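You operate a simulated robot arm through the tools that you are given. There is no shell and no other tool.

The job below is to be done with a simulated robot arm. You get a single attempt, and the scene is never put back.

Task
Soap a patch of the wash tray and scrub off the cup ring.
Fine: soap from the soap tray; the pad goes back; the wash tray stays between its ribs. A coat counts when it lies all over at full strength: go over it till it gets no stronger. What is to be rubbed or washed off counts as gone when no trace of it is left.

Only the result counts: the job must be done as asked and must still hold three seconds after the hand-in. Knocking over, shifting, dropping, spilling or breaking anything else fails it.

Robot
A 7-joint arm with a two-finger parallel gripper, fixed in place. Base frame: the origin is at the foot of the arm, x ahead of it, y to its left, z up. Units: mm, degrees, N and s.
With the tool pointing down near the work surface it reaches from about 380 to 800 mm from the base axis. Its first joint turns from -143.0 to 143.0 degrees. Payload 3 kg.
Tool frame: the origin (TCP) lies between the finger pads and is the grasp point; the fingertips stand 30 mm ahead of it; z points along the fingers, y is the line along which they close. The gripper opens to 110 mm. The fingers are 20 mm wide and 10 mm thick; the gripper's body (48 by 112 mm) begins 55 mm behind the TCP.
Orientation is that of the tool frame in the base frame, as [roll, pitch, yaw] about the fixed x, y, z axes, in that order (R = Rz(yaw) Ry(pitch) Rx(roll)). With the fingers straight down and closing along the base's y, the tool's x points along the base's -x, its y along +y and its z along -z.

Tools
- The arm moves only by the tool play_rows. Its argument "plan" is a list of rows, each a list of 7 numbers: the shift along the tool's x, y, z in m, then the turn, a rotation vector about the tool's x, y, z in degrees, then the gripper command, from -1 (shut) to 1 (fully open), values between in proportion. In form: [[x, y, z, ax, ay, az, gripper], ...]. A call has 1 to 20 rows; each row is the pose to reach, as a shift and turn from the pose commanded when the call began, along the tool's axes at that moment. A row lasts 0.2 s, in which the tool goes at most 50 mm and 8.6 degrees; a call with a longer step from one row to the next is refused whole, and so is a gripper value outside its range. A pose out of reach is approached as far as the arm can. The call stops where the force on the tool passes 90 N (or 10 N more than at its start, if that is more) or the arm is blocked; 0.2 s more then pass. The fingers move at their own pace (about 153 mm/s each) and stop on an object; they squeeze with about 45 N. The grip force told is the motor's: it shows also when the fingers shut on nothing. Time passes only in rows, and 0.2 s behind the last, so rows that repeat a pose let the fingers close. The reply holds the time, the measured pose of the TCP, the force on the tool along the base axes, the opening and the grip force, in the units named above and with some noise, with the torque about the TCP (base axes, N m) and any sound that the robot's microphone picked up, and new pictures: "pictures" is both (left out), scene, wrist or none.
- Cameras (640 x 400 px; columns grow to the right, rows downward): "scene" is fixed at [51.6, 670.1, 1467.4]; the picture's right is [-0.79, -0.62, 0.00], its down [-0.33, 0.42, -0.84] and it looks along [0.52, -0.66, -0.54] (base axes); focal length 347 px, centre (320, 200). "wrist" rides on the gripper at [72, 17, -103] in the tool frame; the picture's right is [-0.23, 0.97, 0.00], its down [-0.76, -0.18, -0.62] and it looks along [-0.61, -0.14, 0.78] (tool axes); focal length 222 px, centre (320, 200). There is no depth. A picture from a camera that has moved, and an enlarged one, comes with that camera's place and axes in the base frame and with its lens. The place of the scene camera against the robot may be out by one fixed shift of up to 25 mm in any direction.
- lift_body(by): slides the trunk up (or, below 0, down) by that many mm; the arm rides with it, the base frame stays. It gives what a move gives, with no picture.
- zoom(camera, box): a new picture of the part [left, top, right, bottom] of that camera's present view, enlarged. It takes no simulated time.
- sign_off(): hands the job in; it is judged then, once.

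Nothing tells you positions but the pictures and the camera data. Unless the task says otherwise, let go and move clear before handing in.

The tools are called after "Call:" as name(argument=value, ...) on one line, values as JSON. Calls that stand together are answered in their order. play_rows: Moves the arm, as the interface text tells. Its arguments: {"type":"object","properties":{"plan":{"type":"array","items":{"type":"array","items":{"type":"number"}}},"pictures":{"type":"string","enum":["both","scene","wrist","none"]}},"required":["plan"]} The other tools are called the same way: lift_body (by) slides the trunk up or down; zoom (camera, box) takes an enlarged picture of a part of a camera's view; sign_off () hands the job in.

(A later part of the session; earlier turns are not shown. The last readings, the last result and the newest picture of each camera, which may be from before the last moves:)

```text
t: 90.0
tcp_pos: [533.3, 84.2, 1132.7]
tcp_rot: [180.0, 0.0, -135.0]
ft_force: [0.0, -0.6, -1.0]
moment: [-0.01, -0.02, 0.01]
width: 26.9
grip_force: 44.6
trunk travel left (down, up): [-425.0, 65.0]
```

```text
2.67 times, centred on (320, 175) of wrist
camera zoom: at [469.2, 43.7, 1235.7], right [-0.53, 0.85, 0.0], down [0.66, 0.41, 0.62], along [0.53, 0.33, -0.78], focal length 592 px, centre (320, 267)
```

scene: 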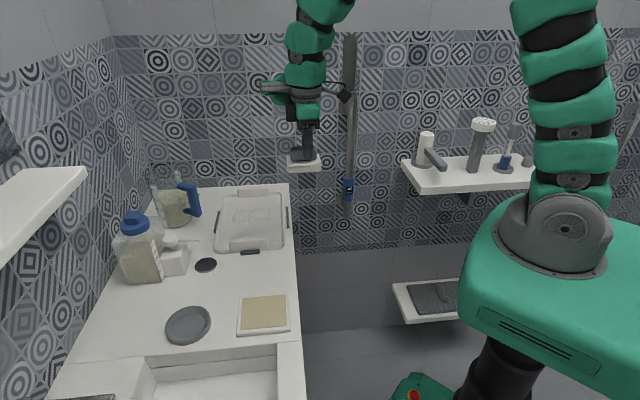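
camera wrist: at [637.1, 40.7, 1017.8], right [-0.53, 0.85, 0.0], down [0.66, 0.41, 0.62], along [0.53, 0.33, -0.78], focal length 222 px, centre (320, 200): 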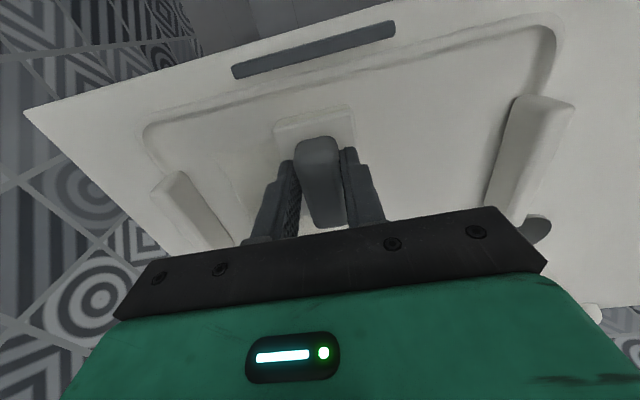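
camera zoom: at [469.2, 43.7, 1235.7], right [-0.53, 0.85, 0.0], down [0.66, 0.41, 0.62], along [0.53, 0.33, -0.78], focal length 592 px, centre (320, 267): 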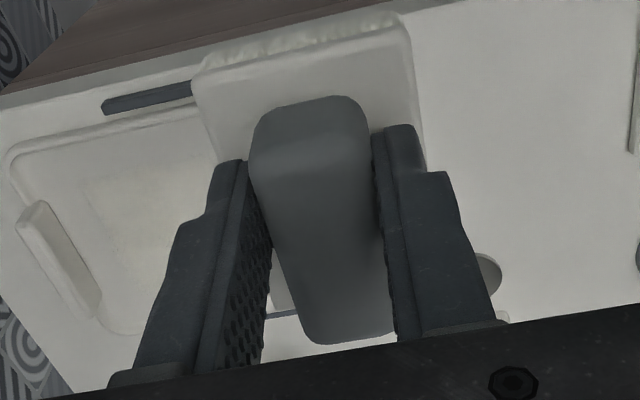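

The scene view can't see right behind the near block, so I'll bring the wrist camera over for a close look at that floor.

Call:
play_rows(plan=[[-0.0193, -0.02, 0.029, 0, 0, 0, -1], [-0.0387, -0.0401, 0.058, 0, 0, 0, -1], [-0.058, -0.0601, 0.087, 0, 0, 0, -1], [-0.0773, -0.0801, 0.117, 0, 0, 0, -1], [-0.0967, -0.1002, 0.146, 0, 0, 0, -1], [-0.11, -0.1402, 0.165, 0, 0, 0, -1], [-0.11, -0.1502, 0.165, 0, 0, 0, -1], [-0.11, -0.1502, 0.165, 0, 0, 0, -1]], pictures="wrist")

Call:
zoom(camera="wrist", box=[340, 0, 560, 150])

Call:
zoom(camera="wrist", box=[350, 80, 530, 210])

```text
t: 91.8
tcp_pos: [716.2, 56.0, 972.1]
tcp_rot: [179.9, -0.1, -135.1]
ft_force: [0.2, 0.9, -0.5]
moment: [0.01, 0.0, -0.02]
width: 26.7
grip_force: 44.9
trunk travel left (down, up): [-425.0, 65.0]
camera wrist: at [653.7, 14.6, 1073.0], right [-0.53, 0.85, 0.0], down [0.67, 0.41, 0.62], along [0.53, 0.33, -0.78], focal length 222 px, centre (320, 200)
```

wrist: 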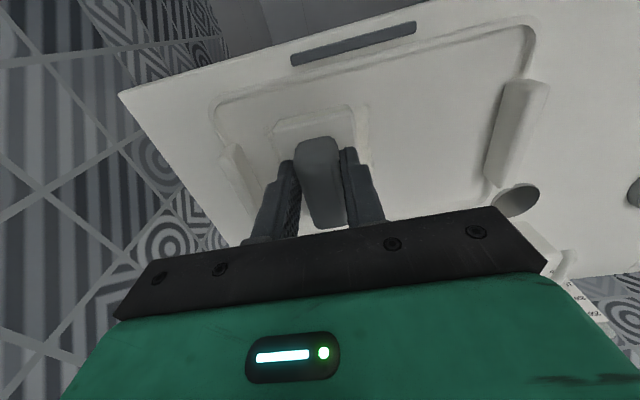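

```text
2.67 times, centred on (450, 75) of wrist
camera zoom: at [653.7, 14.6, 1073.0], right [-0.53, 0.85, 0.0], down [0.67, 0.41, 0.62], along [0.53, 0.33, -0.78], focal length 592 px, centre (-27, 533)
```

zoom: 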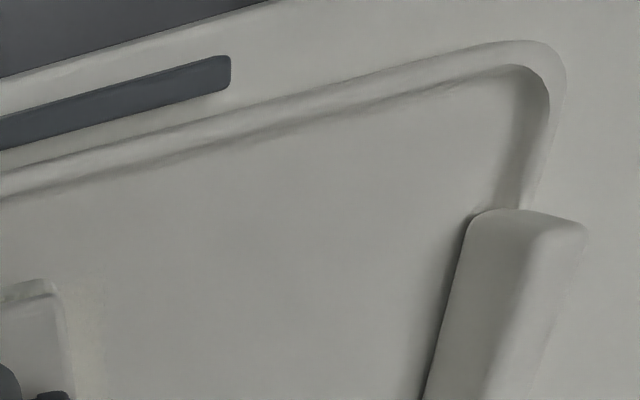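

```text
3.08 times, centred on (440, 145) of wrist
camera zoom: at [653.7, 14.6, 1073.0], right [-0.53, 0.85, 0.0], down [0.67, 0.41, 0.62], along [0.53, 0.33, -0.78], focal length 684 px, centre (-49, 369)
```

zoom: 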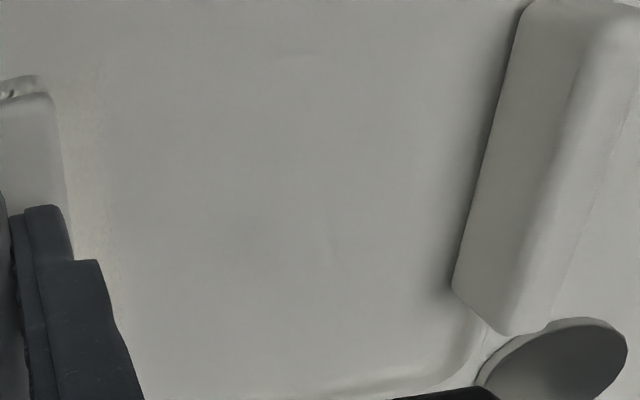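

There's a very faint line near the middle of the floor, maybe a ring remnant. Zooming in there.

Call:
zoom(camera="wrist", box=[410, 130, 470, 180])

Call:
zoom(camera="wrist", box=[390, 80, 470, 140])

Call:
zoom(camera="wrist", box=[370, 120, 450, 200])

```text
8.00 times, centred on (440, 155) of wrist
camera zoom: at [653.7, 14.6, 1073.0], right [-0.53, 0.85, 0.0], down [0.67, 0.41, 0.62], along [0.53, 0.33, -0.78], focal length 1777 px, centre (-640, 560)
```

zoom: 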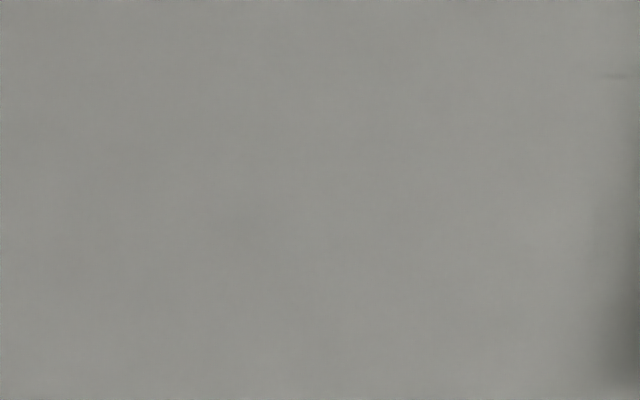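

```text
6.67 times, centred on (430, 110) of wrist
camera zoom: at [653.7, 14.6, 1073.0], right [-0.53, 0.85, 0.0], down [0.67, 0.41, 0.62], along [0.53, 0.33, -0.78], focal length 1481 px, centre (-413, 800)
```

zoom: 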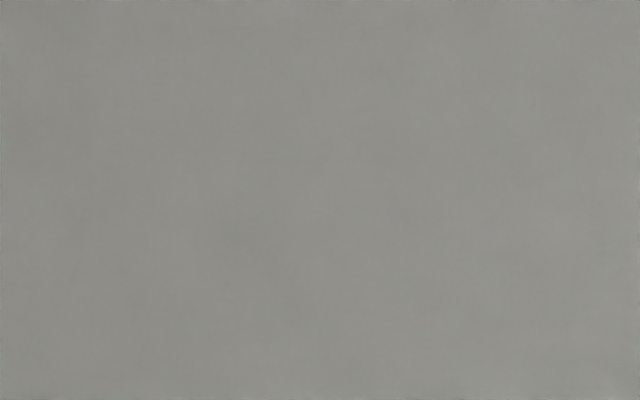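

```text
5.00 times, centred on (410, 160) of wrist
camera zoom: at [653.7, 14.6, 1073.0], right [-0.53, 0.85, 0.0], down [0.67, 0.41, 0.62], along [0.53, 0.33, -0.78], focal length 1111 px, centre (-130, 400)
```

zoom: 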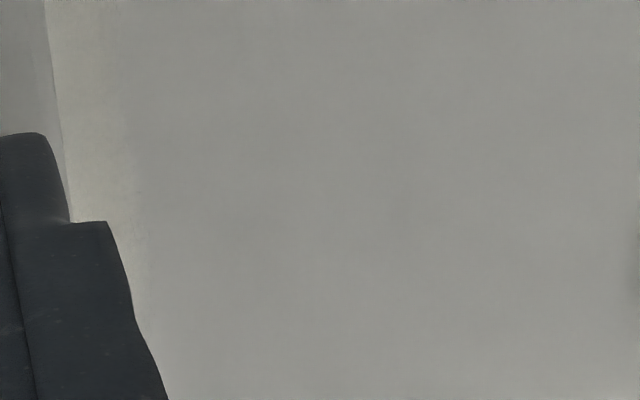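

No trace of the ring shows. Now a close wrist look at the film itself, with the pad moved aside toward the near end.

Call:
play_rows(plan=[[0, 0.04, 0, 0, 0, 0, -1], [0, 0.08, 0, 0, 0, 0, -1], [0, 0.12, 0, 0, 0, 0, -1], [0, 0.13, 0, 0, 0, 0, -1], [0, 0.13, 0, 0, 0, 0, -1]], pictures="wrist")

Call:
zoom(camera="wrist", box=[80, 40, 300, 220])

Call:
zoom(camera="wrist", box=[130, 80, 250, 170])

```text
t: 93.0
tcp_pos: [626.1, 148.1, 970.2]
tcp_rot: [179.9, -0.1, -134.9]
ft_force: [-0.6, -0.2, -1.4]
moment: [-0.01, 0.06, 0.04]
width: 27.1
grip_force: 45.5
trunk travel left (down, up): [-425.0, 65.0]
camera wrist: at [563.5, 106.9, 1073.2], right [-0.53, 0.85, 0.0], down [0.67, 0.41, 0.62], along [0.53, 0.33, -0.78], focal length 222 px, centre (320, 200)
```

wrist: 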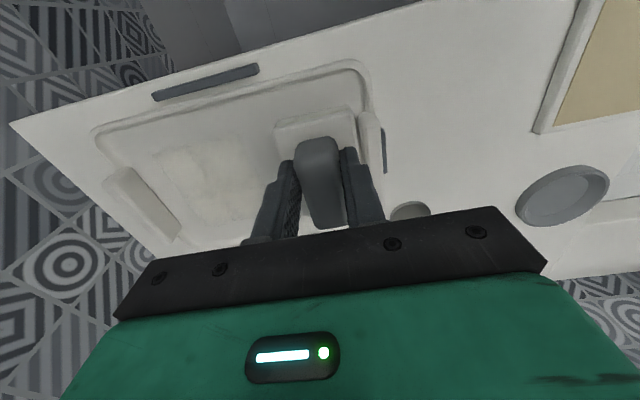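

```text
2.22 times, centred on (190, 130) of wrist
camera zoom: at [563.5, 106.9, 1073.2], right [-0.53, 0.85, 0.0], down [0.67, 0.41, 0.62], along [0.53, 0.33, -0.78], focal length 494 px, centre (609, 356)
```

zoom: 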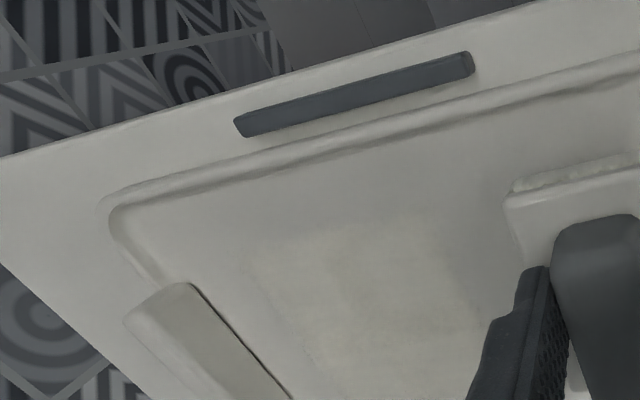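

```text
4.44 times, centred on (190, 125) of wrist
camera zoom: at [563.5, 106.9, 1073.2], right [-0.53, 0.85, 0.0], down [0.67, 0.41, 0.62], along [0.53, 0.33, -0.78], focal length 987 px, centre (898, 533)
```

zoom: 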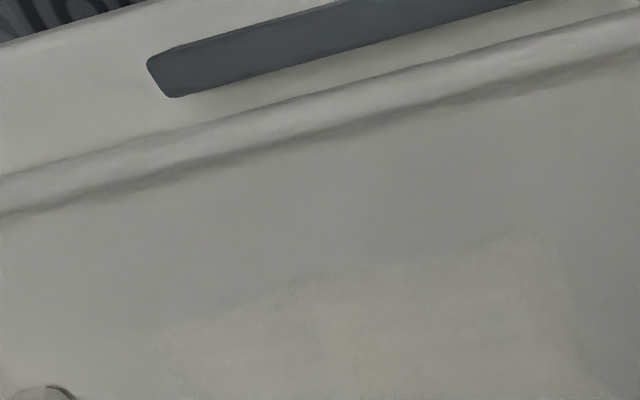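

The film shows; its far strip seems a touch weaker. Zooming on the rest of it.

Call:
zoom(camera="wrist", box=[140, 125, 270, 235])

Call:
zoom(camera="wrist", box=[140, 130, 220, 190])

Call:
zoom(camera="scene", box=[218, 190, 290, 235])

```text
3.64 times, centred on (205, 180) of wrist
camera zoom: at [563.5, 106.9, 1073.2], right [-0.53, 0.85, 0.0], down [0.67, 0.41, 0.62], along [0.53, 0.33, -0.78], focal length 808 px, centre (738, 273)
```

zoom: 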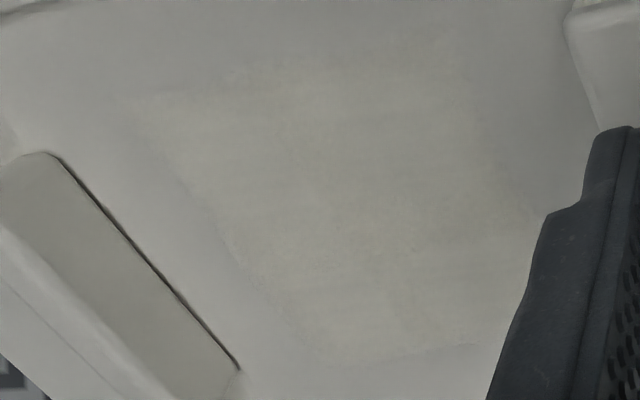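

```text
6.67 times, centred on (180, 160) of wrist
camera zoom: at [563.5, 106.9, 1073.2], right [-0.53, 0.85, 0.0], down [0.67, 0.41, 0.62], along [0.53, 0.33, -0.78], focal length 1481 px, centre (1253, 467)
```

zoom: 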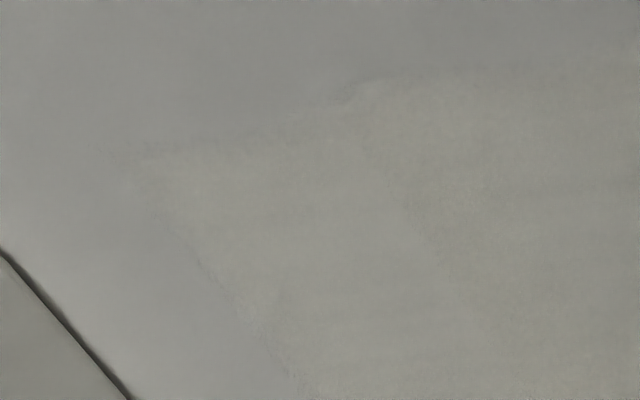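

```text
8.89 times, centred on (254, 212) of scene
camera zoom: at [51.6, 670.1, 1467.4], right [-0.79, -0.62, 0.0], down [-0.33, 0.42, -0.84], along [0.52, -0.66, -0.54], focal length 3086 px, centre (907, 89)
```

zoom: 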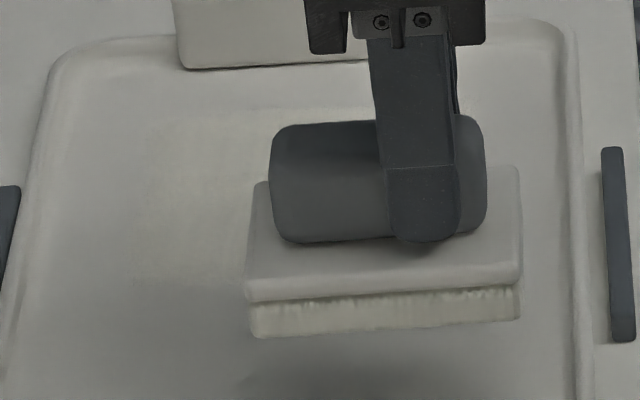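

The patch is about a 422–525, b 541–649, with slight unevenness left. One more reload and full set of passes, then I'll compare this same view.

Call:
play_rows(plan=[[0.001, 0.043, 0, 0, 0, 0, -1], [0.001, 0.086, 0, 0, 0, 0, -1], [0.002, 0.129, 0, 0, 0, 0, -1], [0.003, 0.172, 0, 0, 0, 0, -1], [0.003, 0.215, 0, 0, 0, 0, -1], [0.004, 0.2588, 0, 0, 0, 0, -1], [0.004, 0.2588, 0.025, 0, 0, 0, -1], [0.004, 0.2588, 0.04, 0, 0, 0, -1], [0.004, 0.2588, 0.0475, 0, 0, 0, -1], [0.004, 0.2588, 0.0495, 0, 0, 0, -1], [0.004, 0.2588, 0.0505, 0, 0, 0, -1], [0.004, 0.2588, 0.0505, 0, 0, 0, -1], [0.004, 0.2588, 0.0505, 0, 0, 0, -1]], pictures="none")

Call:
zoom(camera="scene", box=[230, 270, 300, 340])

```text
t: 95.8
tcp_pos: [439.3, 327.1, 921.5]
tcp_rot: [-180.0, 0.1, -134.9]
ft_force: [-1.7, -3.8, 18.9]
moment: [-0.19, 0.1, 0.0]
width: 26.9
grip_force: 44.8
trunk travel left (down, up): [-425.0, 65.0]
```

```text
5.71 times, centred on (265, 305) of scene
camera zoom: at [51.6, 670.1, 1467.4], right [-0.79, -0.62, 0.0], down [-0.33, 0.42, -0.84], along [0.52, -0.66, -0.54], focal length 1984 px, centre (634, -400)
```

zoom: 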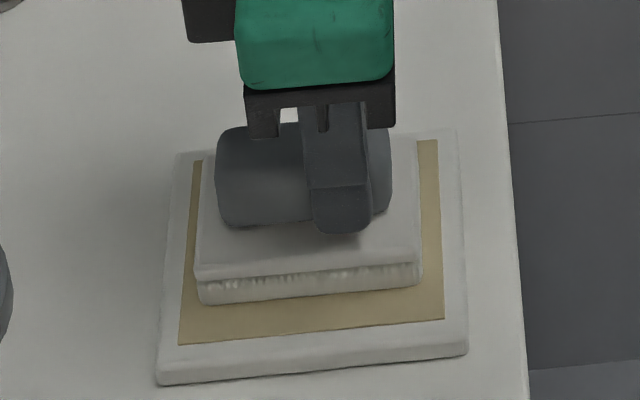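

The pad has slipped about 8 mm along the handle. Since it sits flat on the soap tray now, I'll open the fingers, re-centre over the handle, and grip again.

Call:
play_rows(plan=[[0, 0, -0.001, 0, 0, 0, -1], [0, 0, -0.001, 0, 0, 0, -0.2], [0, 0, -0.001, 0, 0, 0, -0.2], [0, 0, -0.002, 0, 0, 0, -0.2], [-0.004, 0, -0.002, 0, 0, 0, -0.2], [-0.0085, 0, -0.002, 0, 0, 0, -0.2], [-0.0085, 0, -0.002, 0, 0, 0, -0.2]], pictures="wrist")

Call:
zoom(camera="scene", box=[230, 270, 300, 340])

Call:
zoom(camera="wrist", box=[240, 60, 400, 220])

```text
t: 97.4
tcp_pos: [446.6, 334.6, 923.9]
tcp_rot: [179.9, -0.1, -135.1]
ft_force: [-0.3, 0.0, -0.2]
moment: [0.01, -0.02, 0.01]
width: 44.3
grip_force: 0.1
trunk travel left (down, up): [-425.0, 65.0]
camera wrist: at [383.0, 293.2, 1025.7], right [-0.53, 0.85, 0.0], down [0.66, 0.41, 0.62], along [0.53, 0.33, -0.78], focal length 222 px, centre (320, 200)
```

wrist: 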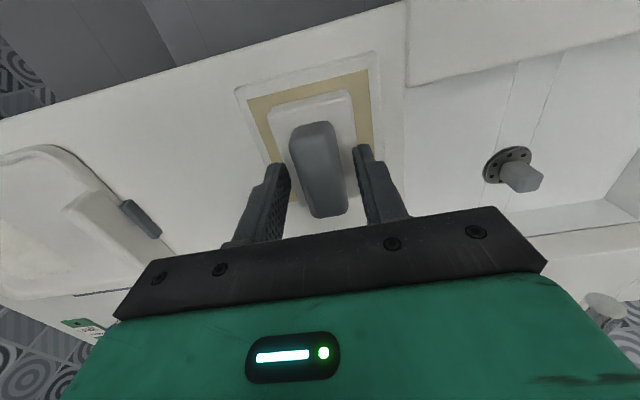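

```text
5.71 times, centred on (265, 305) of scene
camera zoom: at [51.6, 670.1, 1467.4], right [-0.79, -0.62, 0.0], down [-0.33, 0.42, -0.84], along [0.52, -0.66, -0.54], focal length 1984 px, centre (634, -400)
```

zoom: 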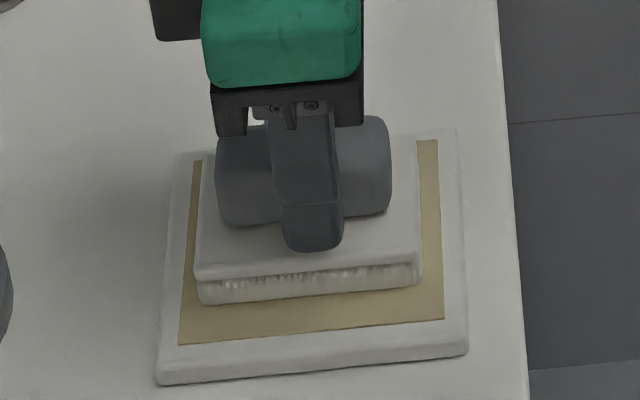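

```text
2.50 times, centred on (320, 140) of wrist
camera zoom: at [383.0, 293.2, 1025.7], right [-0.53, 0.85, 0.0], down [0.66, 0.41, 0.62], along [0.53, 0.33, -0.78], focal length 555 px, centre (320, 350)
```

zoom: 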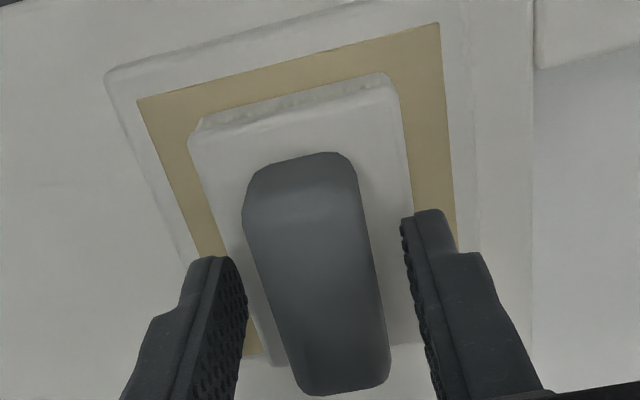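

The pad stayed put on the soap; the gripper is about 3 mm too deep compared with my first grasp. I'll correct that and close.

Call:
play_rows(plan=[[0.003, 0, 0, 0, 0, 0, -0.2], [0.003, 0, 0, 0, 0, 0, -0.2], [0.003, 0, 0, 0, 0, 0, -1], [0.003, 0, 0, 0, 0, 0, -1], [0.003, 0, 0, 0, 0, 0, -1], [0.003, 0, 0, 0, 0, 0, -1]], pictures="wrist")

Call:
zoom(camera="scene", box=[230, 270, 300, 340])

Call:
zoom(camera="wrist", box=[240, 60, 400, 220])

```text
t: 98.8
tcp_pos: [444.3, 332.4, 922.2]
tcp_rot: [179.9, -0.1, -135.1]
ft_force: [1.0, -0.7, -1.0]
moment: [0.0, 0.04, -0.01]
width: 26.9
grip_force: 45.2
trunk travel left (down, up): [-425.0, 65.0]
camera wrist: at [381.0, 291.4, 1024.8], right [-0.53, 0.85, 0.0], down [0.66, 0.41, 0.62], along [0.53, 0.33, -0.78], focal length 222 px, centre (320, 200)
```

wrist: 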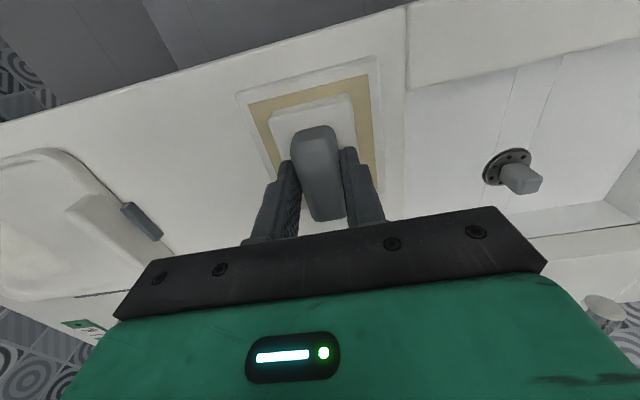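

```text
5.71 times, centred on (265, 305) of scene
camera zoom: at [51.6, 670.1, 1467.4], right [-0.79, -0.62, 0.0], down [-0.33, 0.42, -0.84], along [0.52, -0.66, -0.54], focal length 1984 px, centre (634, -400)
```

zoom: 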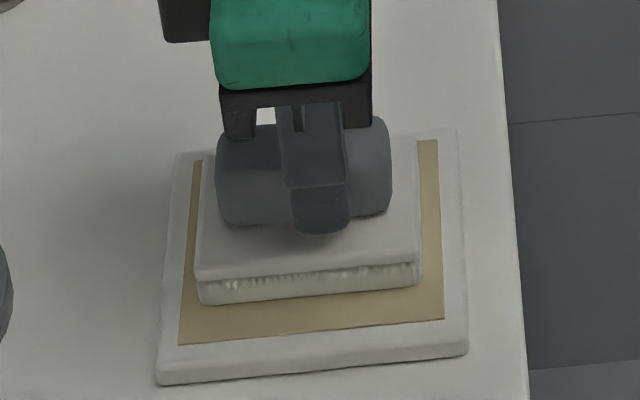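

```text
2.50 times, centred on (320, 140) of wrist
camera zoom: at [381.0, 291.4, 1024.8], right [-0.53, 0.85, 0.0], down [0.66, 0.41, 0.62], along [0.53, 0.33, -0.78], focal length 555 px, centre (320, 350)
```

zoom: 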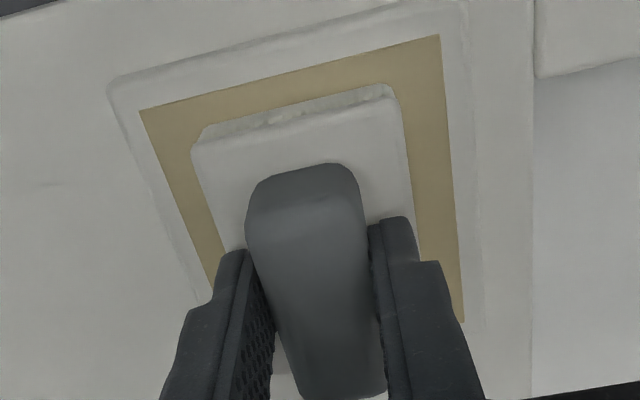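

This grasp matches my first one exactly. Now lift and return to the patch for the next passes.

Call:
play_rows(plan=[[0, 0, -0.03, 0, 0, 0, -1], [0, 0, -0.065, 0, 0, 0, -1], [-0.001, -0.045, -0.07, 0, 0, 0, -1], [-0.002, -0.09, -0.07, 0, 0, 0, -1], [-0.003, -0.135, -0.07, 0, 0, 0, -1], [-0.004, -0.18, -0.07, 0, 0, 0, -1], [-0.005, -0.225, -0.07, 0, 0, 0, -1], [-0.006, -0.27, -0.07, 0, 0, 0, -1], [-0.007, -0.315, -0.07, 0, 0, 0, -1], [-0.008, -0.355, -0.07, 0, 0, 0, -1], [-0.0089, -0.3648, -0.055, 0, 0, 0, -1], [-0.0089, -0.3648, -0.025, 0, 0, 0, -1], [-0.0089, -0.3648, -0.005, 0, 0, 0, -1], [-0.0089, -0.3648, 0.003, 0, 0, 0, -1], [-0.0089, -0.3648, 0.0055, 0, 0, 0, -1], [-0.0089, -0.3648, 0.0064, 0, 0, 0, -1], [-0.0089, -0.3648, 0.0064, 0, 0, 0, -1]], pictures="none")

Call:
zoom(camera="wrist", box=[140, 60, 480, 240])

```text
t: 102.4
tcp_pos: [708.6, 81.8, 915.7]
tcp_rot: [-180.0, 0.0, -135.0]
ft_force: [0.1, 0.6, -0.8]
moment: [0.01, -0.02, 0.01]
width: 27.1
grip_force: 45.4
trunk travel left (down, up): [-425.0, 65.0]
```

```text
1.88 times, centred on (310, 150) of wrist
camera zoom: at [645.7, 39.8, 1018.8], right [-0.53, 0.85, 0.0], down [0.66, 0.41, 0.62], along [0.53, 0.33, -0.78], focal length 418 px, centre (339, 294)
```

zoom: 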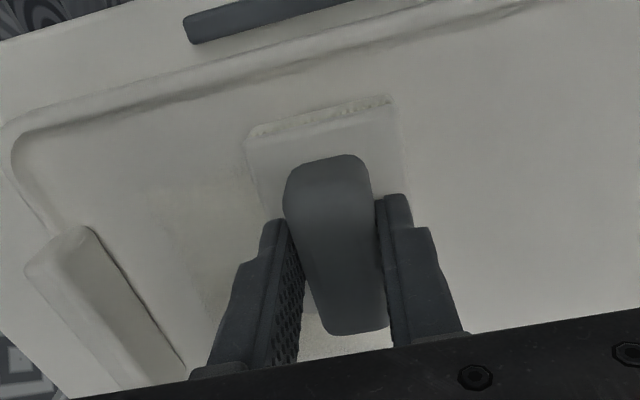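

Just above contact. I'll press down and sweep lanes across the whole patch out to its far edge.

Call:
play_rows(plan=[[-0.028, 0, 0.0014, 0, 0, 0, -1], [-0.056, 0, 0.0014, 0, 0, 0, -1], [-0.056, -0.011, 0.0014, 0, 0, 0, -1], [-0.028, -0.011, 0.0014, 0, 0, 0, -1], [0, -0.011, 0.0014, 0, 0, 0, -1], [0, -0.022, 0.0014, 0, 0, 0, -1], [-0.028, -0.022, 0.0014, 0, 0, 0, -1], [-0.056, -0.022, 0.0014, 0, 0, 0, -1], [-0.056, -0.033, 0.0014, 0, 0, 0, -1], [-0.028, -0.033, 0.0014, 0, 0, 0, -1], [0, -0.033, 0.0014, 0, 0, 0, -1], [0, -0.044, 0.0014, 0, 0, 0, -1], [-0.028, -0.044, 0.0014, 0, 0, 0, -1], [-0.056, -0.044, 0.0014, 0, 0, 0, -1], [-0.056, -0.055, 0.0014, 0, 0, 0, -1], [-0.028, -0.055, 0.0014, 0, 0, 0, -1], [0, -0.055, 0.0014, 0, 0, 0, -1], [0, -0.066, 0.0014, 0, 0, 0, -1], [-0.028, -0.066, 0.0014, 0, 0, 0, -1], [-0.056, -0.066, 0.0014, 0, 0, 0, -1]], pictures="none")

Call:
play_rows(plan=[[0.028, 0, 0, 0, 0, 0, -1], [0.056, 0, 0, 0, 0, 0, -1], [0.056, 0.011, 0, 0, 0, 0, -1], [0.028, 0.011, 0, 0, 0, 0, -1], [0, 0.011, 0, 0, 0, 0, -1], [0, 0.022, 0, 0, 0, 0, -1], [0.028, 0.022, 0, 0, 0, 0, -1], [0.056, 0.022, 0, 0, 0, 0, -1], [0.056, 0.033, 0, 0, 0, 0, -1], [0.028, 0.033, 0, 0, 0, 0, -1], [0, 0.033, 0, 0, 0, 0, -1], [0, 0.044, 0, 0, 0, 0, -1], [0.028, 0.044, 0, 0, 0, 0, -1], [0.056, 0.044, 0, 0, 0, 0, -1], [0.056, 0.055, 0, 0, 0, 0, -1], [0.028, 0.055, 0, 0, 0, 0, -1], [0, 0.055, 0, 0, 0, 0, -1], [0, 0.068, 0, 0, 0, 0, -1], [0.028, 0.068, 0, 0, 0, 0, -1], [0.056, 0.068, 0, 0, 0, 0, -1]], pictures="wrist")

Call:
zoom(camera="scene", box=[210, 180, 300, 260])

```text
t: 106.6
tcp_pos: [792.6, 72.9, 912.5]
tcp_rot: [179.9, -0.1, -135.2]
ft_force: [-3.5, -5.0, 20.5]
moment: [-0.71, 0.71, 0.02]
width: 26.6
grip_force: 44.7
trunk travel left (down, up): [-425.0, 65.0]
```

```text
t: 110.8
tcp_pos: [706.9, 81.2, 913.0]
tcp_rot: [180.0, -0.1, -135.1]
ft_force: [-2.3, -1.4, 3.9]
moment: [-0.21, 0.19, -0.04]
width: 26.9
grip_force: 45.1
trunk travel left (down, up): [-425.0, 65.0]
camera wrist: at [643.3, 40.0, 1016.3], right [-0.53, 0.85, 0.0], down [0.66, 0.41, 0.62], along [0.53, 0.33, -0.78], focal length 222 px, centre (320, 200)
```

wrist: 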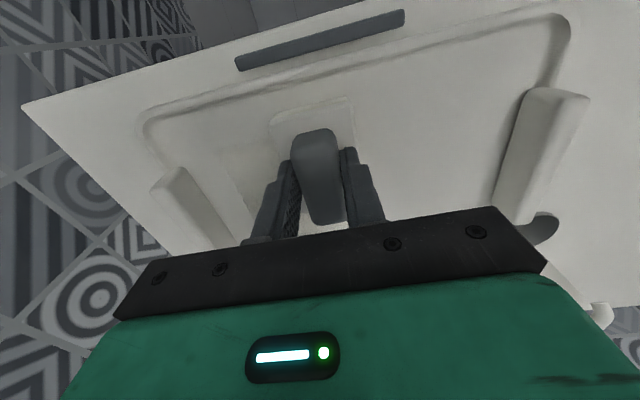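

```text
5.00 times, centred on (255, 220) of scene
camera zoom: at [51.6, 670.1, 1467.4], right [-0.79, -0.62, 0.0], down [-0.33, 0.42, -0.84], along [0.52, -0.66, -0.54], focal length 1736 px, centre (645, 100)
```

zoom: 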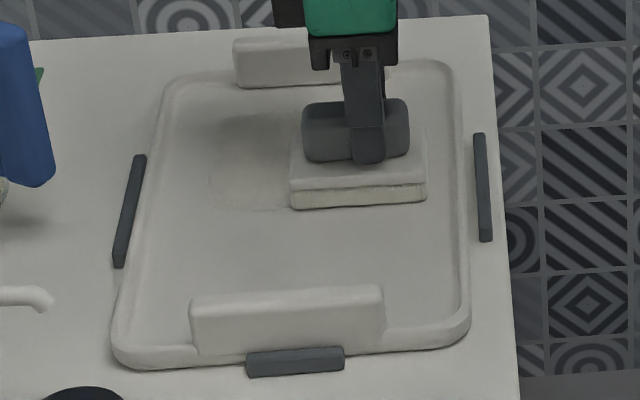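

I'll lift and take the same close-up view of the film as before for comparison.

Call:
play_rows(plan=[[0, 0, -0.03, 0, 0, 0, -1], [0, 0.01, -0.0563, 0, 0, 0, -1], [0.004, 0.045, -0.0563, 0, 0, 0, -1], [0.008, 0.085, -0.0563, 0, 0, 0, -1], [0.0104, 0.104, -0.0563, 0, 0, 0, -1], [0.0104, 0.104, -0.0563, 0, 0, 0, -1]], pictures="wrist")

Call:
zoom(camera="wrist", box=[140, 125, 270, 235])

Call:
zoom(camera="wrist", box=[140, 130, 220, 190])

Call:
zoom(camera="wrist", box=[190, 130, 270, 190])

```text
t: 112.2
tcp_pos: [625.2, 148.8, 969.3]
tcp_rot: [179.9, -0.1, -135.0]
ft_force: [0.0, 0.3, -0.2]
moment: [-0.04, 0.01, -0.02]
width: 26.8
grip_force: 45.1
trunk travel left (down, up): [-425.0, 65.0]
camera wrist: at [562.0, 107.7, 1072.1], right [-0.53, 0.85, 0.0], down [0.67, 0.41, 0.62], along [0.53, 0.33, -0.78], focal length 222 px, centre (320, 200)
```

wrist: 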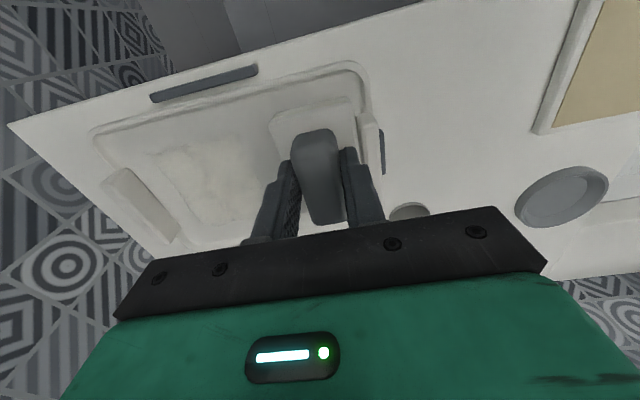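

```text
3.64 times, centred on (205, 180) of wrist
camera zoom: at [562.0, 107.7, 1072.1], right [-0.53, 0.85, 0.0], down [0.67, 0.41, 0.62], along [0.53, 0.33, -0.78], focal length 808 px, centre (738, 273)
```

zoom: 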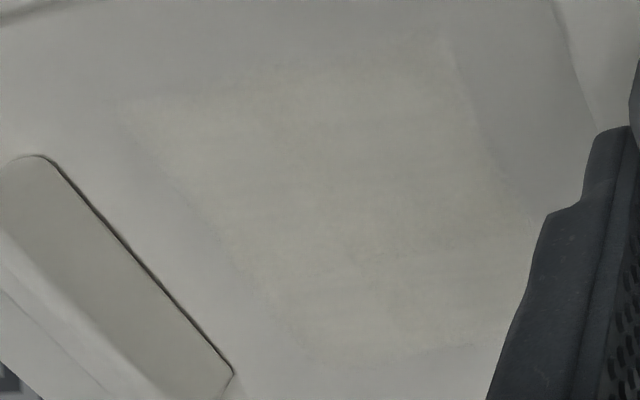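

```text
6.67 times, centred on (180, 160) of wrist
camera zoom: at [562.0, 107.7, 1072.1], right [-0.53, 0.85, 0.0], down [0.67, 0.41, 0.62], along [0.53, 0.33, -0.78], focal length 1481 px, centre (1253, 467)
```

zoom: 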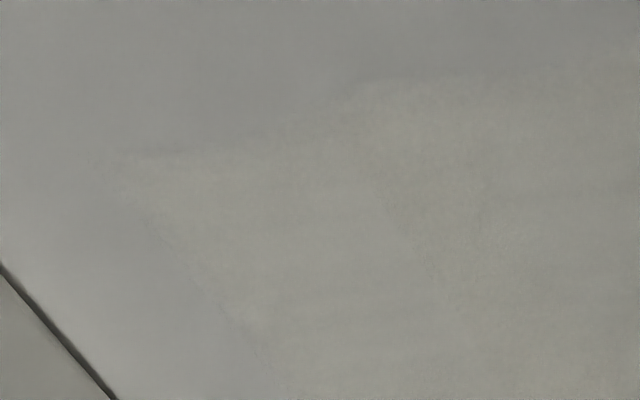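

```text
6.67 times, centred on (230, 160) of wrist
camera zoom: at [562.0, 107.7, 1072.1], right [-0.53, 0.85, 0.0], down [0.67, 0.41, 0.62], along [0.53, 0.33, -0.78], focal length 1481 px, centre (920, 467)
```

zoom: 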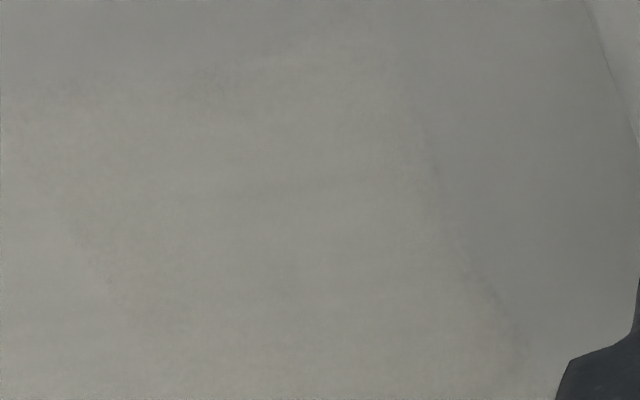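

The film looks unchanged from the previous pass, so it seems at full strength. For safety I'll scrub the old stain area once more, setting the pad down just clear of the near block.

Call:
play_rows(plan=[[-0.006, -0.008, 0.015, 0, 0, 0, -1], [-0.0124, -0.0085, 0.035, 0, 0, 0, -1], [-0.0124, -0.0085, 0.05, 0, 0, 0, -1], [-0.0124, -0.0085, 0.0555, 0, 0, 0, -1], [-0.0124, -0.0085, 0.0563, 0, 0, 0, -1], [-0.0124, -0.0085, 0.0563, 0, 0, 0, -1]], pictures="wrist")

Call:
zoom(camera="wrist", box=[220, 60, 480, 220])

```text
t: 113.6
tcp_pos: [641.2, 151.3, 914.0]
tcp_rot: [179.9, 0.0, -135.0]
ft_force: [0.4, -0.7, -0.4]
moment: [-0.02, 0.01, -0.01]
width: 26.7
grip_force: 45.0
trunk travel left (down, up): [-425.0, 65.0]
camera wrist: at [576.7, 110.4, 1016.9], right [-0.53, 0.85, 0.0], down [0.66, 0.41, 0.62], along [0.53, 0.33, -0.78], focal length 222 px, centre (320, 200)
```

wrist: 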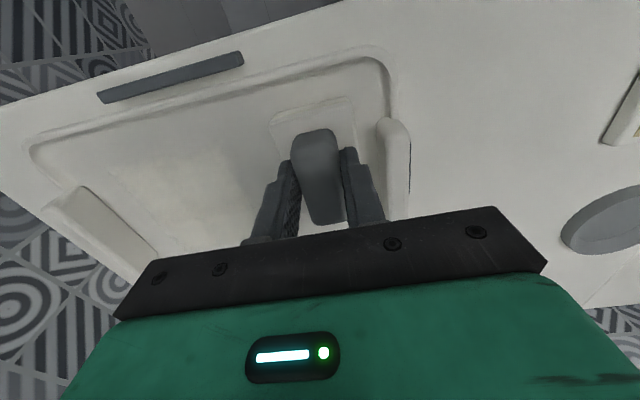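

```text
2.46 times, centred on (350, 140) of wrist
camera zoom: at [576.7, 110.4, 1016.9], right [-0.53, 0.85, 0.0], down [0.66, 0.41, 0.62], along [0.53, 0.33, -0.78], focal length 547 px, centre (246, 348)
```

zoom: 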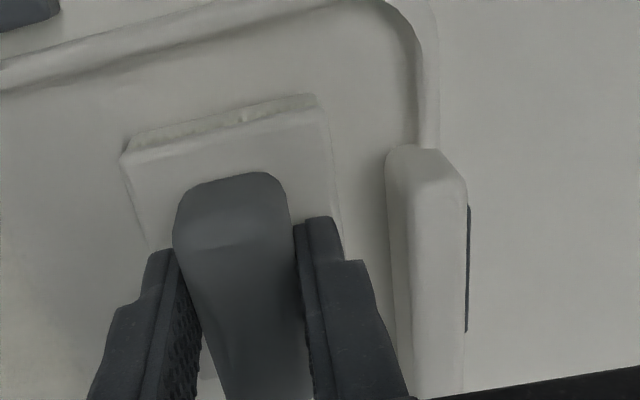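

Just above contact again, well clear of the block. Scrub lanes across the old stain area with light pressure.

Call:
play_rows(plan=[[-0.026, 0, 0.0013, 0, 0, 0, -1], [-0.052, 0, 0.0013, 0, 0, 0, -1], [-0.078, 0, 0.0013, 0, 0, 0, -1], [-0.078, -0.011, 0.0013, 0, 0, 0, -1], [-0.052, -0.011, 0.0013, 0, 0, 0, -1], [-0.026, -0.011, 0.0013, 0, 0, 0, -1], [0, -0.011, 0.0013, 0, 0, 0, -1], [0, -0.022, 0.0013, 0, 0, 0, -1], [-0.026, -0.022, 0.0013, 0, 0, 0, -1], [-0.052, -0.022, 0.0013, 0, 0, 0, -1], [-0.078, -0.022, 0.0013, 0, 0, 0, -1], [-0.078, -0.033, 0.0013, 0, 0, 0, -1], [-0.052, -0.033, 0.0013, 0, 0, 0, -1], [-0.026, -0.033, 0.0013, 0, 0, 0, -1], [0, -0.033, 0.0013, 0, 0, 0, -1], [0, -0.044, 0.0013, 0, 0, 0, -1], [-0.026, -0.044, 0.0013, 0, 0, 0, -1], [-0.052, -0.044, 0.0013, 0, 0, 0, -1], [-0.078, -0.044, 0.0013, 0, 0, 0, -1]], pictures="none")

Call:
play_rows(plan=[[0.026, 0, 0.0003, 0, 0, 0, -1], [0.052, 0, 0.0003, 0, 0, 0, -1], [0.078, 0, 0.0003, 0, 0, 0, -1], [0.078, 0.011, 0.0003, 0, 0, 0, -1], [0.052, 0.011, 0.0003, 0, 0, 0, -1], [0.026, 0.011, 0.0003, 0, 0, 0, -1], [0, 0.011, 0.0003, 0, 0, 0, -1], [0, 0.022, 0.0003, 0, 0, 0, -1], [0.026, 0.022, 0.0003, 0, 0, 0, -1], [0.052, 0.022, 0.0003, 0, 0, 0, -1], [0.078, 0.022, 0.0003, 0, 0, 0, -1], [0.078, 0.033, 0.0003, 0, 0, 0, -1], [0.052, 0.033, 0.0003, 0, 0, 0, -1], [0.026, 0.033, 0.0003, 0, 0, 0, -1], [0, 0.033, 0.0003, 0, 0, 0, -1], [0, 0.044, 0.0003, 0, 0, 0, -1], [0.026, 0.044, 0.0003, 0, 0, 0, -1], [0.052, 0.044, 0.0003, 0, 0, 0, -1], [0.078, 0.044, 0.0003, 0, 0, 0, -1]], pictures="wrist")

Call:
zoom(camera="scene", box=[210, 180, 300, 260])

```text
t: 117.6
tcp_pos: [726.1, 173.3, 914.1]
tcp_rot: [-180.0, 0.1, -134.9]
ft_force: [-2.8, -2.7, 16.3]
moment: [-0.52, 0.52, 0.01]
width: 27.0
grip_force: 45.2
trunk travel left (down, up): [-425.0, 65.0]
```

```text
t: 121.6
tcp_pos: [638.6, 147.1, 913.3]
tcp_rot: [179.8, -0.1, -135.0]
ft_force: [-2.1, -1.3, 5.0]
moment: [-0.01, -0.1, -0.04]
width: 26.8
grip_force: 45.5
trunk travel left (down, up): [-425.0, 65.0]
camera wrist: at [575.4, 107.7, 1016.3], right [-0.53, 0.85, 0.0], down [0.67, 0.41, 0.62], along [0.53, 0.33, -0.78], focal length 222 px, centre (320, 200)
```

wrist: 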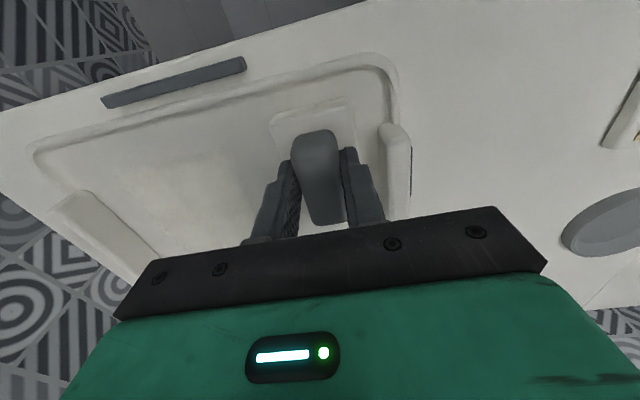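

```text
5.00 times, centred on (255, 220) of scene
camera zoom: at [51.6, 670.1, 1467.4], right [-0.79, -0.62, 0.0], down [-0.33, 0.42, -0.84], along [0.52, -0.66, -0.54], focal length 1736 px, centre (645, 100)
```

zoom: 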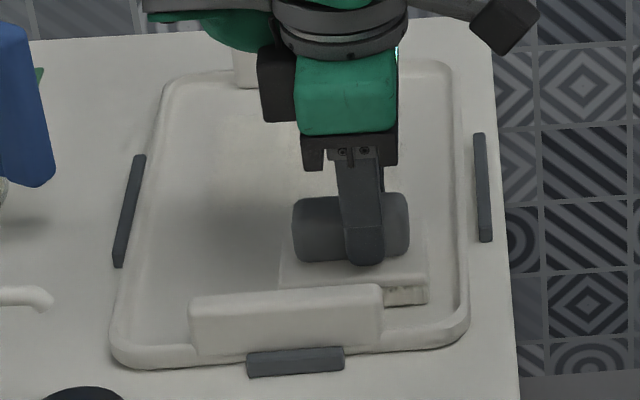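

Lifting clear once more to check everything in the unshaded view.

Call:
play_rows(plan=[[0, 0, -0.03, 0, 0, 0, -1], [0, 0, -0.06, 0, 0, 0, -1], [0.0245, 0.0057, -0.093, 0, 0, 0, -1], [0.049, 0.0115, -0.125, 0, 0, 0, -1], [0.0734, 0.0172, -0.158, 0, 0, 0, -1], [0.0979, 0.023, -0.19, 0, 0, 0, -1], [0.1224, 0.0287, -0.2229, 0, 0, 0, -1], [0.1224, 0.0287, -0.2229, 0, 0, 0, -1]], pictures="scene")

Call:
zoom(camera="scene", box=[210, 180, 300, 260])

Call:
zoom(camera="scene", box=[222, 188, 286, 228])

Call:
zoom(camera="scene", box=[222, 214, 296, 250])

```text
t: 123.4
tcp_pos: [532.5, 83.2, 1136.4]
tcp_rot: [-180.0, 0.0, -135.0]
ft_force: [0.2, 0.5, -0.3]
moment: [-0.03, -0.03, 0.02]
width: 27.0
grip_force: 45.1
trunk travel left (down, up): [-425.0, 65.0]
```

scene: 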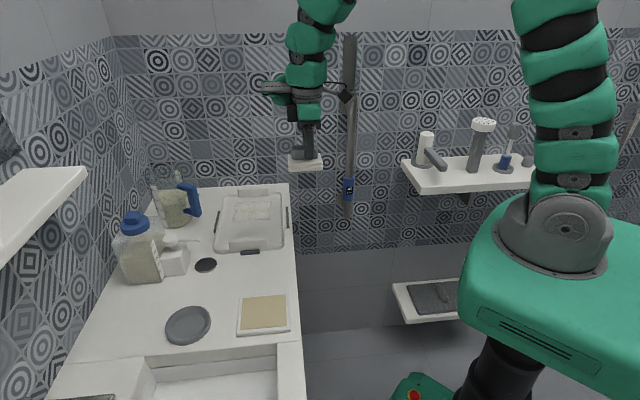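

```text
5.00 times, centred on (255, 220) of scene
camera zoom: at [51.6, 670.1, 1467.4], right [-0.79, -0.62, 0.0], down [-0.33, 0.42, -0.84], along [0.52, -0.66, -0.54], focal length 1736 px, centre (645, 100)
```

zoom: 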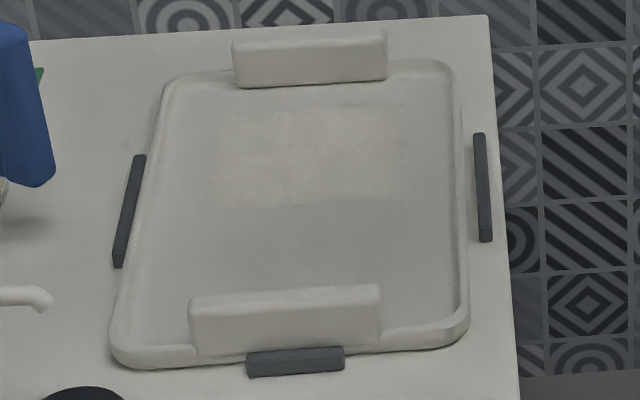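

```text
10.00 times, centred on (254, 208) of scene
camera zoom: at [51.6, 670.1, 1467.4], right [-0.79, -0.62, 0.0], down [-0.33, 0.42, -0.84], along [0.52, -0.66, -0.54], focal length 3471 px, centre (980, 120)
```

zoom: 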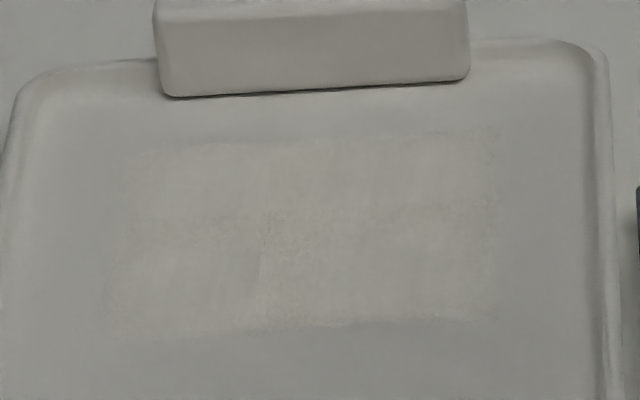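

```text
8.65 times, centred on (259, 232) of scene
camera zoom: at [51.6, 670.1, 1467.4], right [-0.79, -0.62, 0.0], down [-0.33, 0.42, -0.84], along [0.52, -0.66, -0.54], focal length 3002 px, centre (848, -77)
```

zoom: 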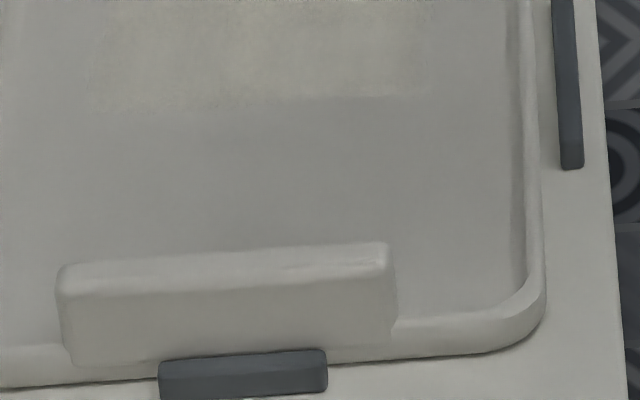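

The film looks slightly more distinct than before. I'll take the same magnified crops for comparison.

Call:
zoom(camera="scene", box=[244, 192, 276, 222])

Call:
zoom(camera="scene", box=[222, 192, 254, 222])

Call:
zoom(camera="scene", box=[244, 202, 276, 222])

```text
13.33 times, centred on (260, 207) of scene
camera zoom: at [51.6, 670.1, 1467.4], right [-0.79, -0.62, 0.0], down [-0.33, 0.42, -0.84], along [0.52, -0.66, -0.54], focal length 4628 px, centre (1120, 107)
```

zoom: 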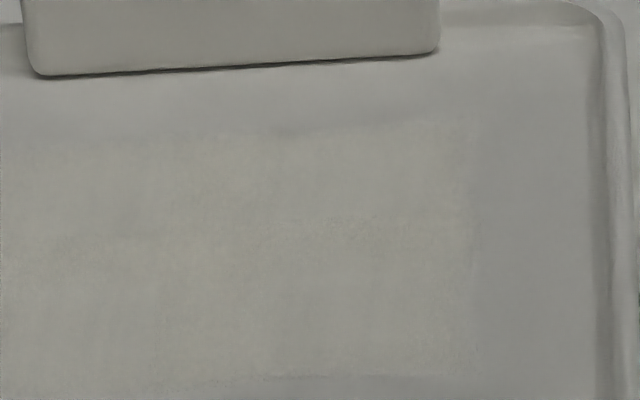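

```text
13.33 times, centred on (238, 207) of scene
camera zoom: at [51.6, 670.1, 1467.4], right [-0.79, -0.62, 0.0], down [-0.33, 0.42, -0.84], along [0.52, -0.66, -0.54], focal length 4628 px, centre (1413, 107)
```

zoom: 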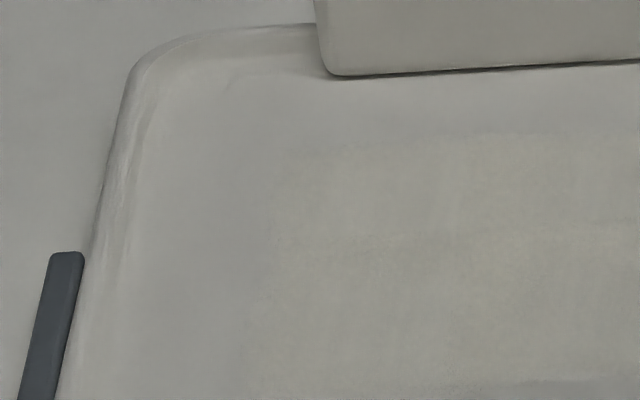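

```text
16.00 times, centred on (260, 212) of scene
camera zoom: at [51.6, 670.1, 1467.4], right [-0.79, -0.62, 0.0], down [-0.33, 0.42, -0.84], along [0.52, -0.66, -0.54], focal length 5554 px, centre (1280, 8)
```

zoom: 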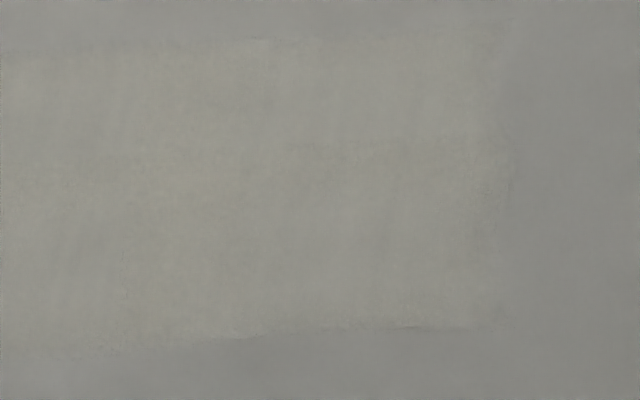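

It looks uniform and practically unchanged. I'll do one more reload and pass over the whole patch, edges included, to be certain it can't get stronger.

Call:
play_rows(plan=[[-0.0157, 0.0341, 0.02, 0, 0, 0, -1], [-0.0313, 0.0682, 0.04, 0, 0, 0, -1], [-0.047, 0.1023, 0.06, 0, 0, 0, -1], [-0.0626, 0.1363, 0.08, 0, 0, 0, -1], [-0.0782, 0.1704, 0.1, 0, 0, 0, -1], [-0.0937, 0.2045, 0.12, 0, 0, 0, -1], [-0.109, 0.2386, 0.14, 0, 0, 0, -1], [-0.109, 0.2386, 0.17, 0, 0, 0, -1], [-0.109, 0.2386, 0.195, 0, 0, 0, -1], [-0.109, 0.2386, 0.207, 0, 0, 0, -1], [-0.109, 0.2386, 0.2125, 0, 0, 0, -1], [-0.109, 0.2386, 0.2145, 0, 0, 0, -1], [-0.109, 0.2386, 0.215, 0, 0, 0, -1], [-0.109, 0.2386, 0.215, 0, 0, 0, -1]], pictures="none")

Call:
zoom(camera="scene", box=[230, 270, 300, 340])

```text
t: 126.4
tcp_pos: [442.3, 330.3, 921.2]
tcp_rot: [180.0, -0.1, -135.1]
ft_force: [0.9, -0.1, -0.6]
moment: [0.0, -0.01, 0.02]
width: 26.8
grip_force: 45.2
trunk travel left (down, up): [-425.0, 65.0]
```

```text
5.71 times, centred on (265, 305) of scene
camera zoom: at [51.6, 670.1, 1467.4], right [-0.79, -0.62, 0.0], down [-0.33, 0.42, -0.84], along [0.52, -0.66, -0.54], focal length 1984 px, centre (634, -400)
```

zoom: 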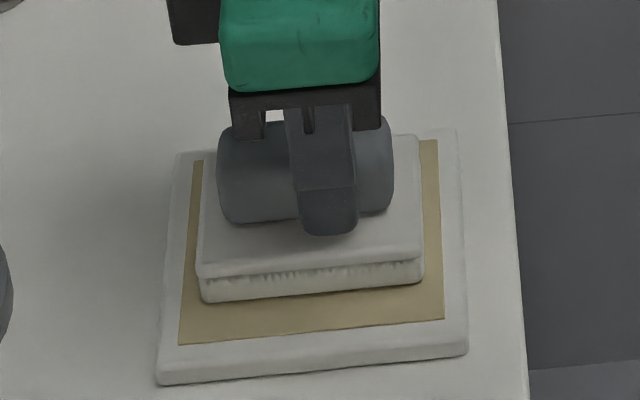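

Not quite touching the soap; pressing further down.

Call:
play_rows(plan=[[0, 0, 0.0008, 0, 0, 0, -1], [0, 0, 0.0015, 0, 0, 0, -1], [0, 0, 0.0015, 0, 0, 0, -1], [0, 0, 0.0015, 0, 0, 0, -1]], pictures="none")

```text
t: 127.4
tcp_pos: [442.2, 330.7, 920.0]
tcp_rot: [-179.9, -0.1, -135.0]
ft_force: [0.3, -1.1, -0.3]
moment: [-0.01, 0.02, 0.01]
width: 26.8
grip_force: 45.0
trunk travel left (down, up): [-425.0, 65.0]
```

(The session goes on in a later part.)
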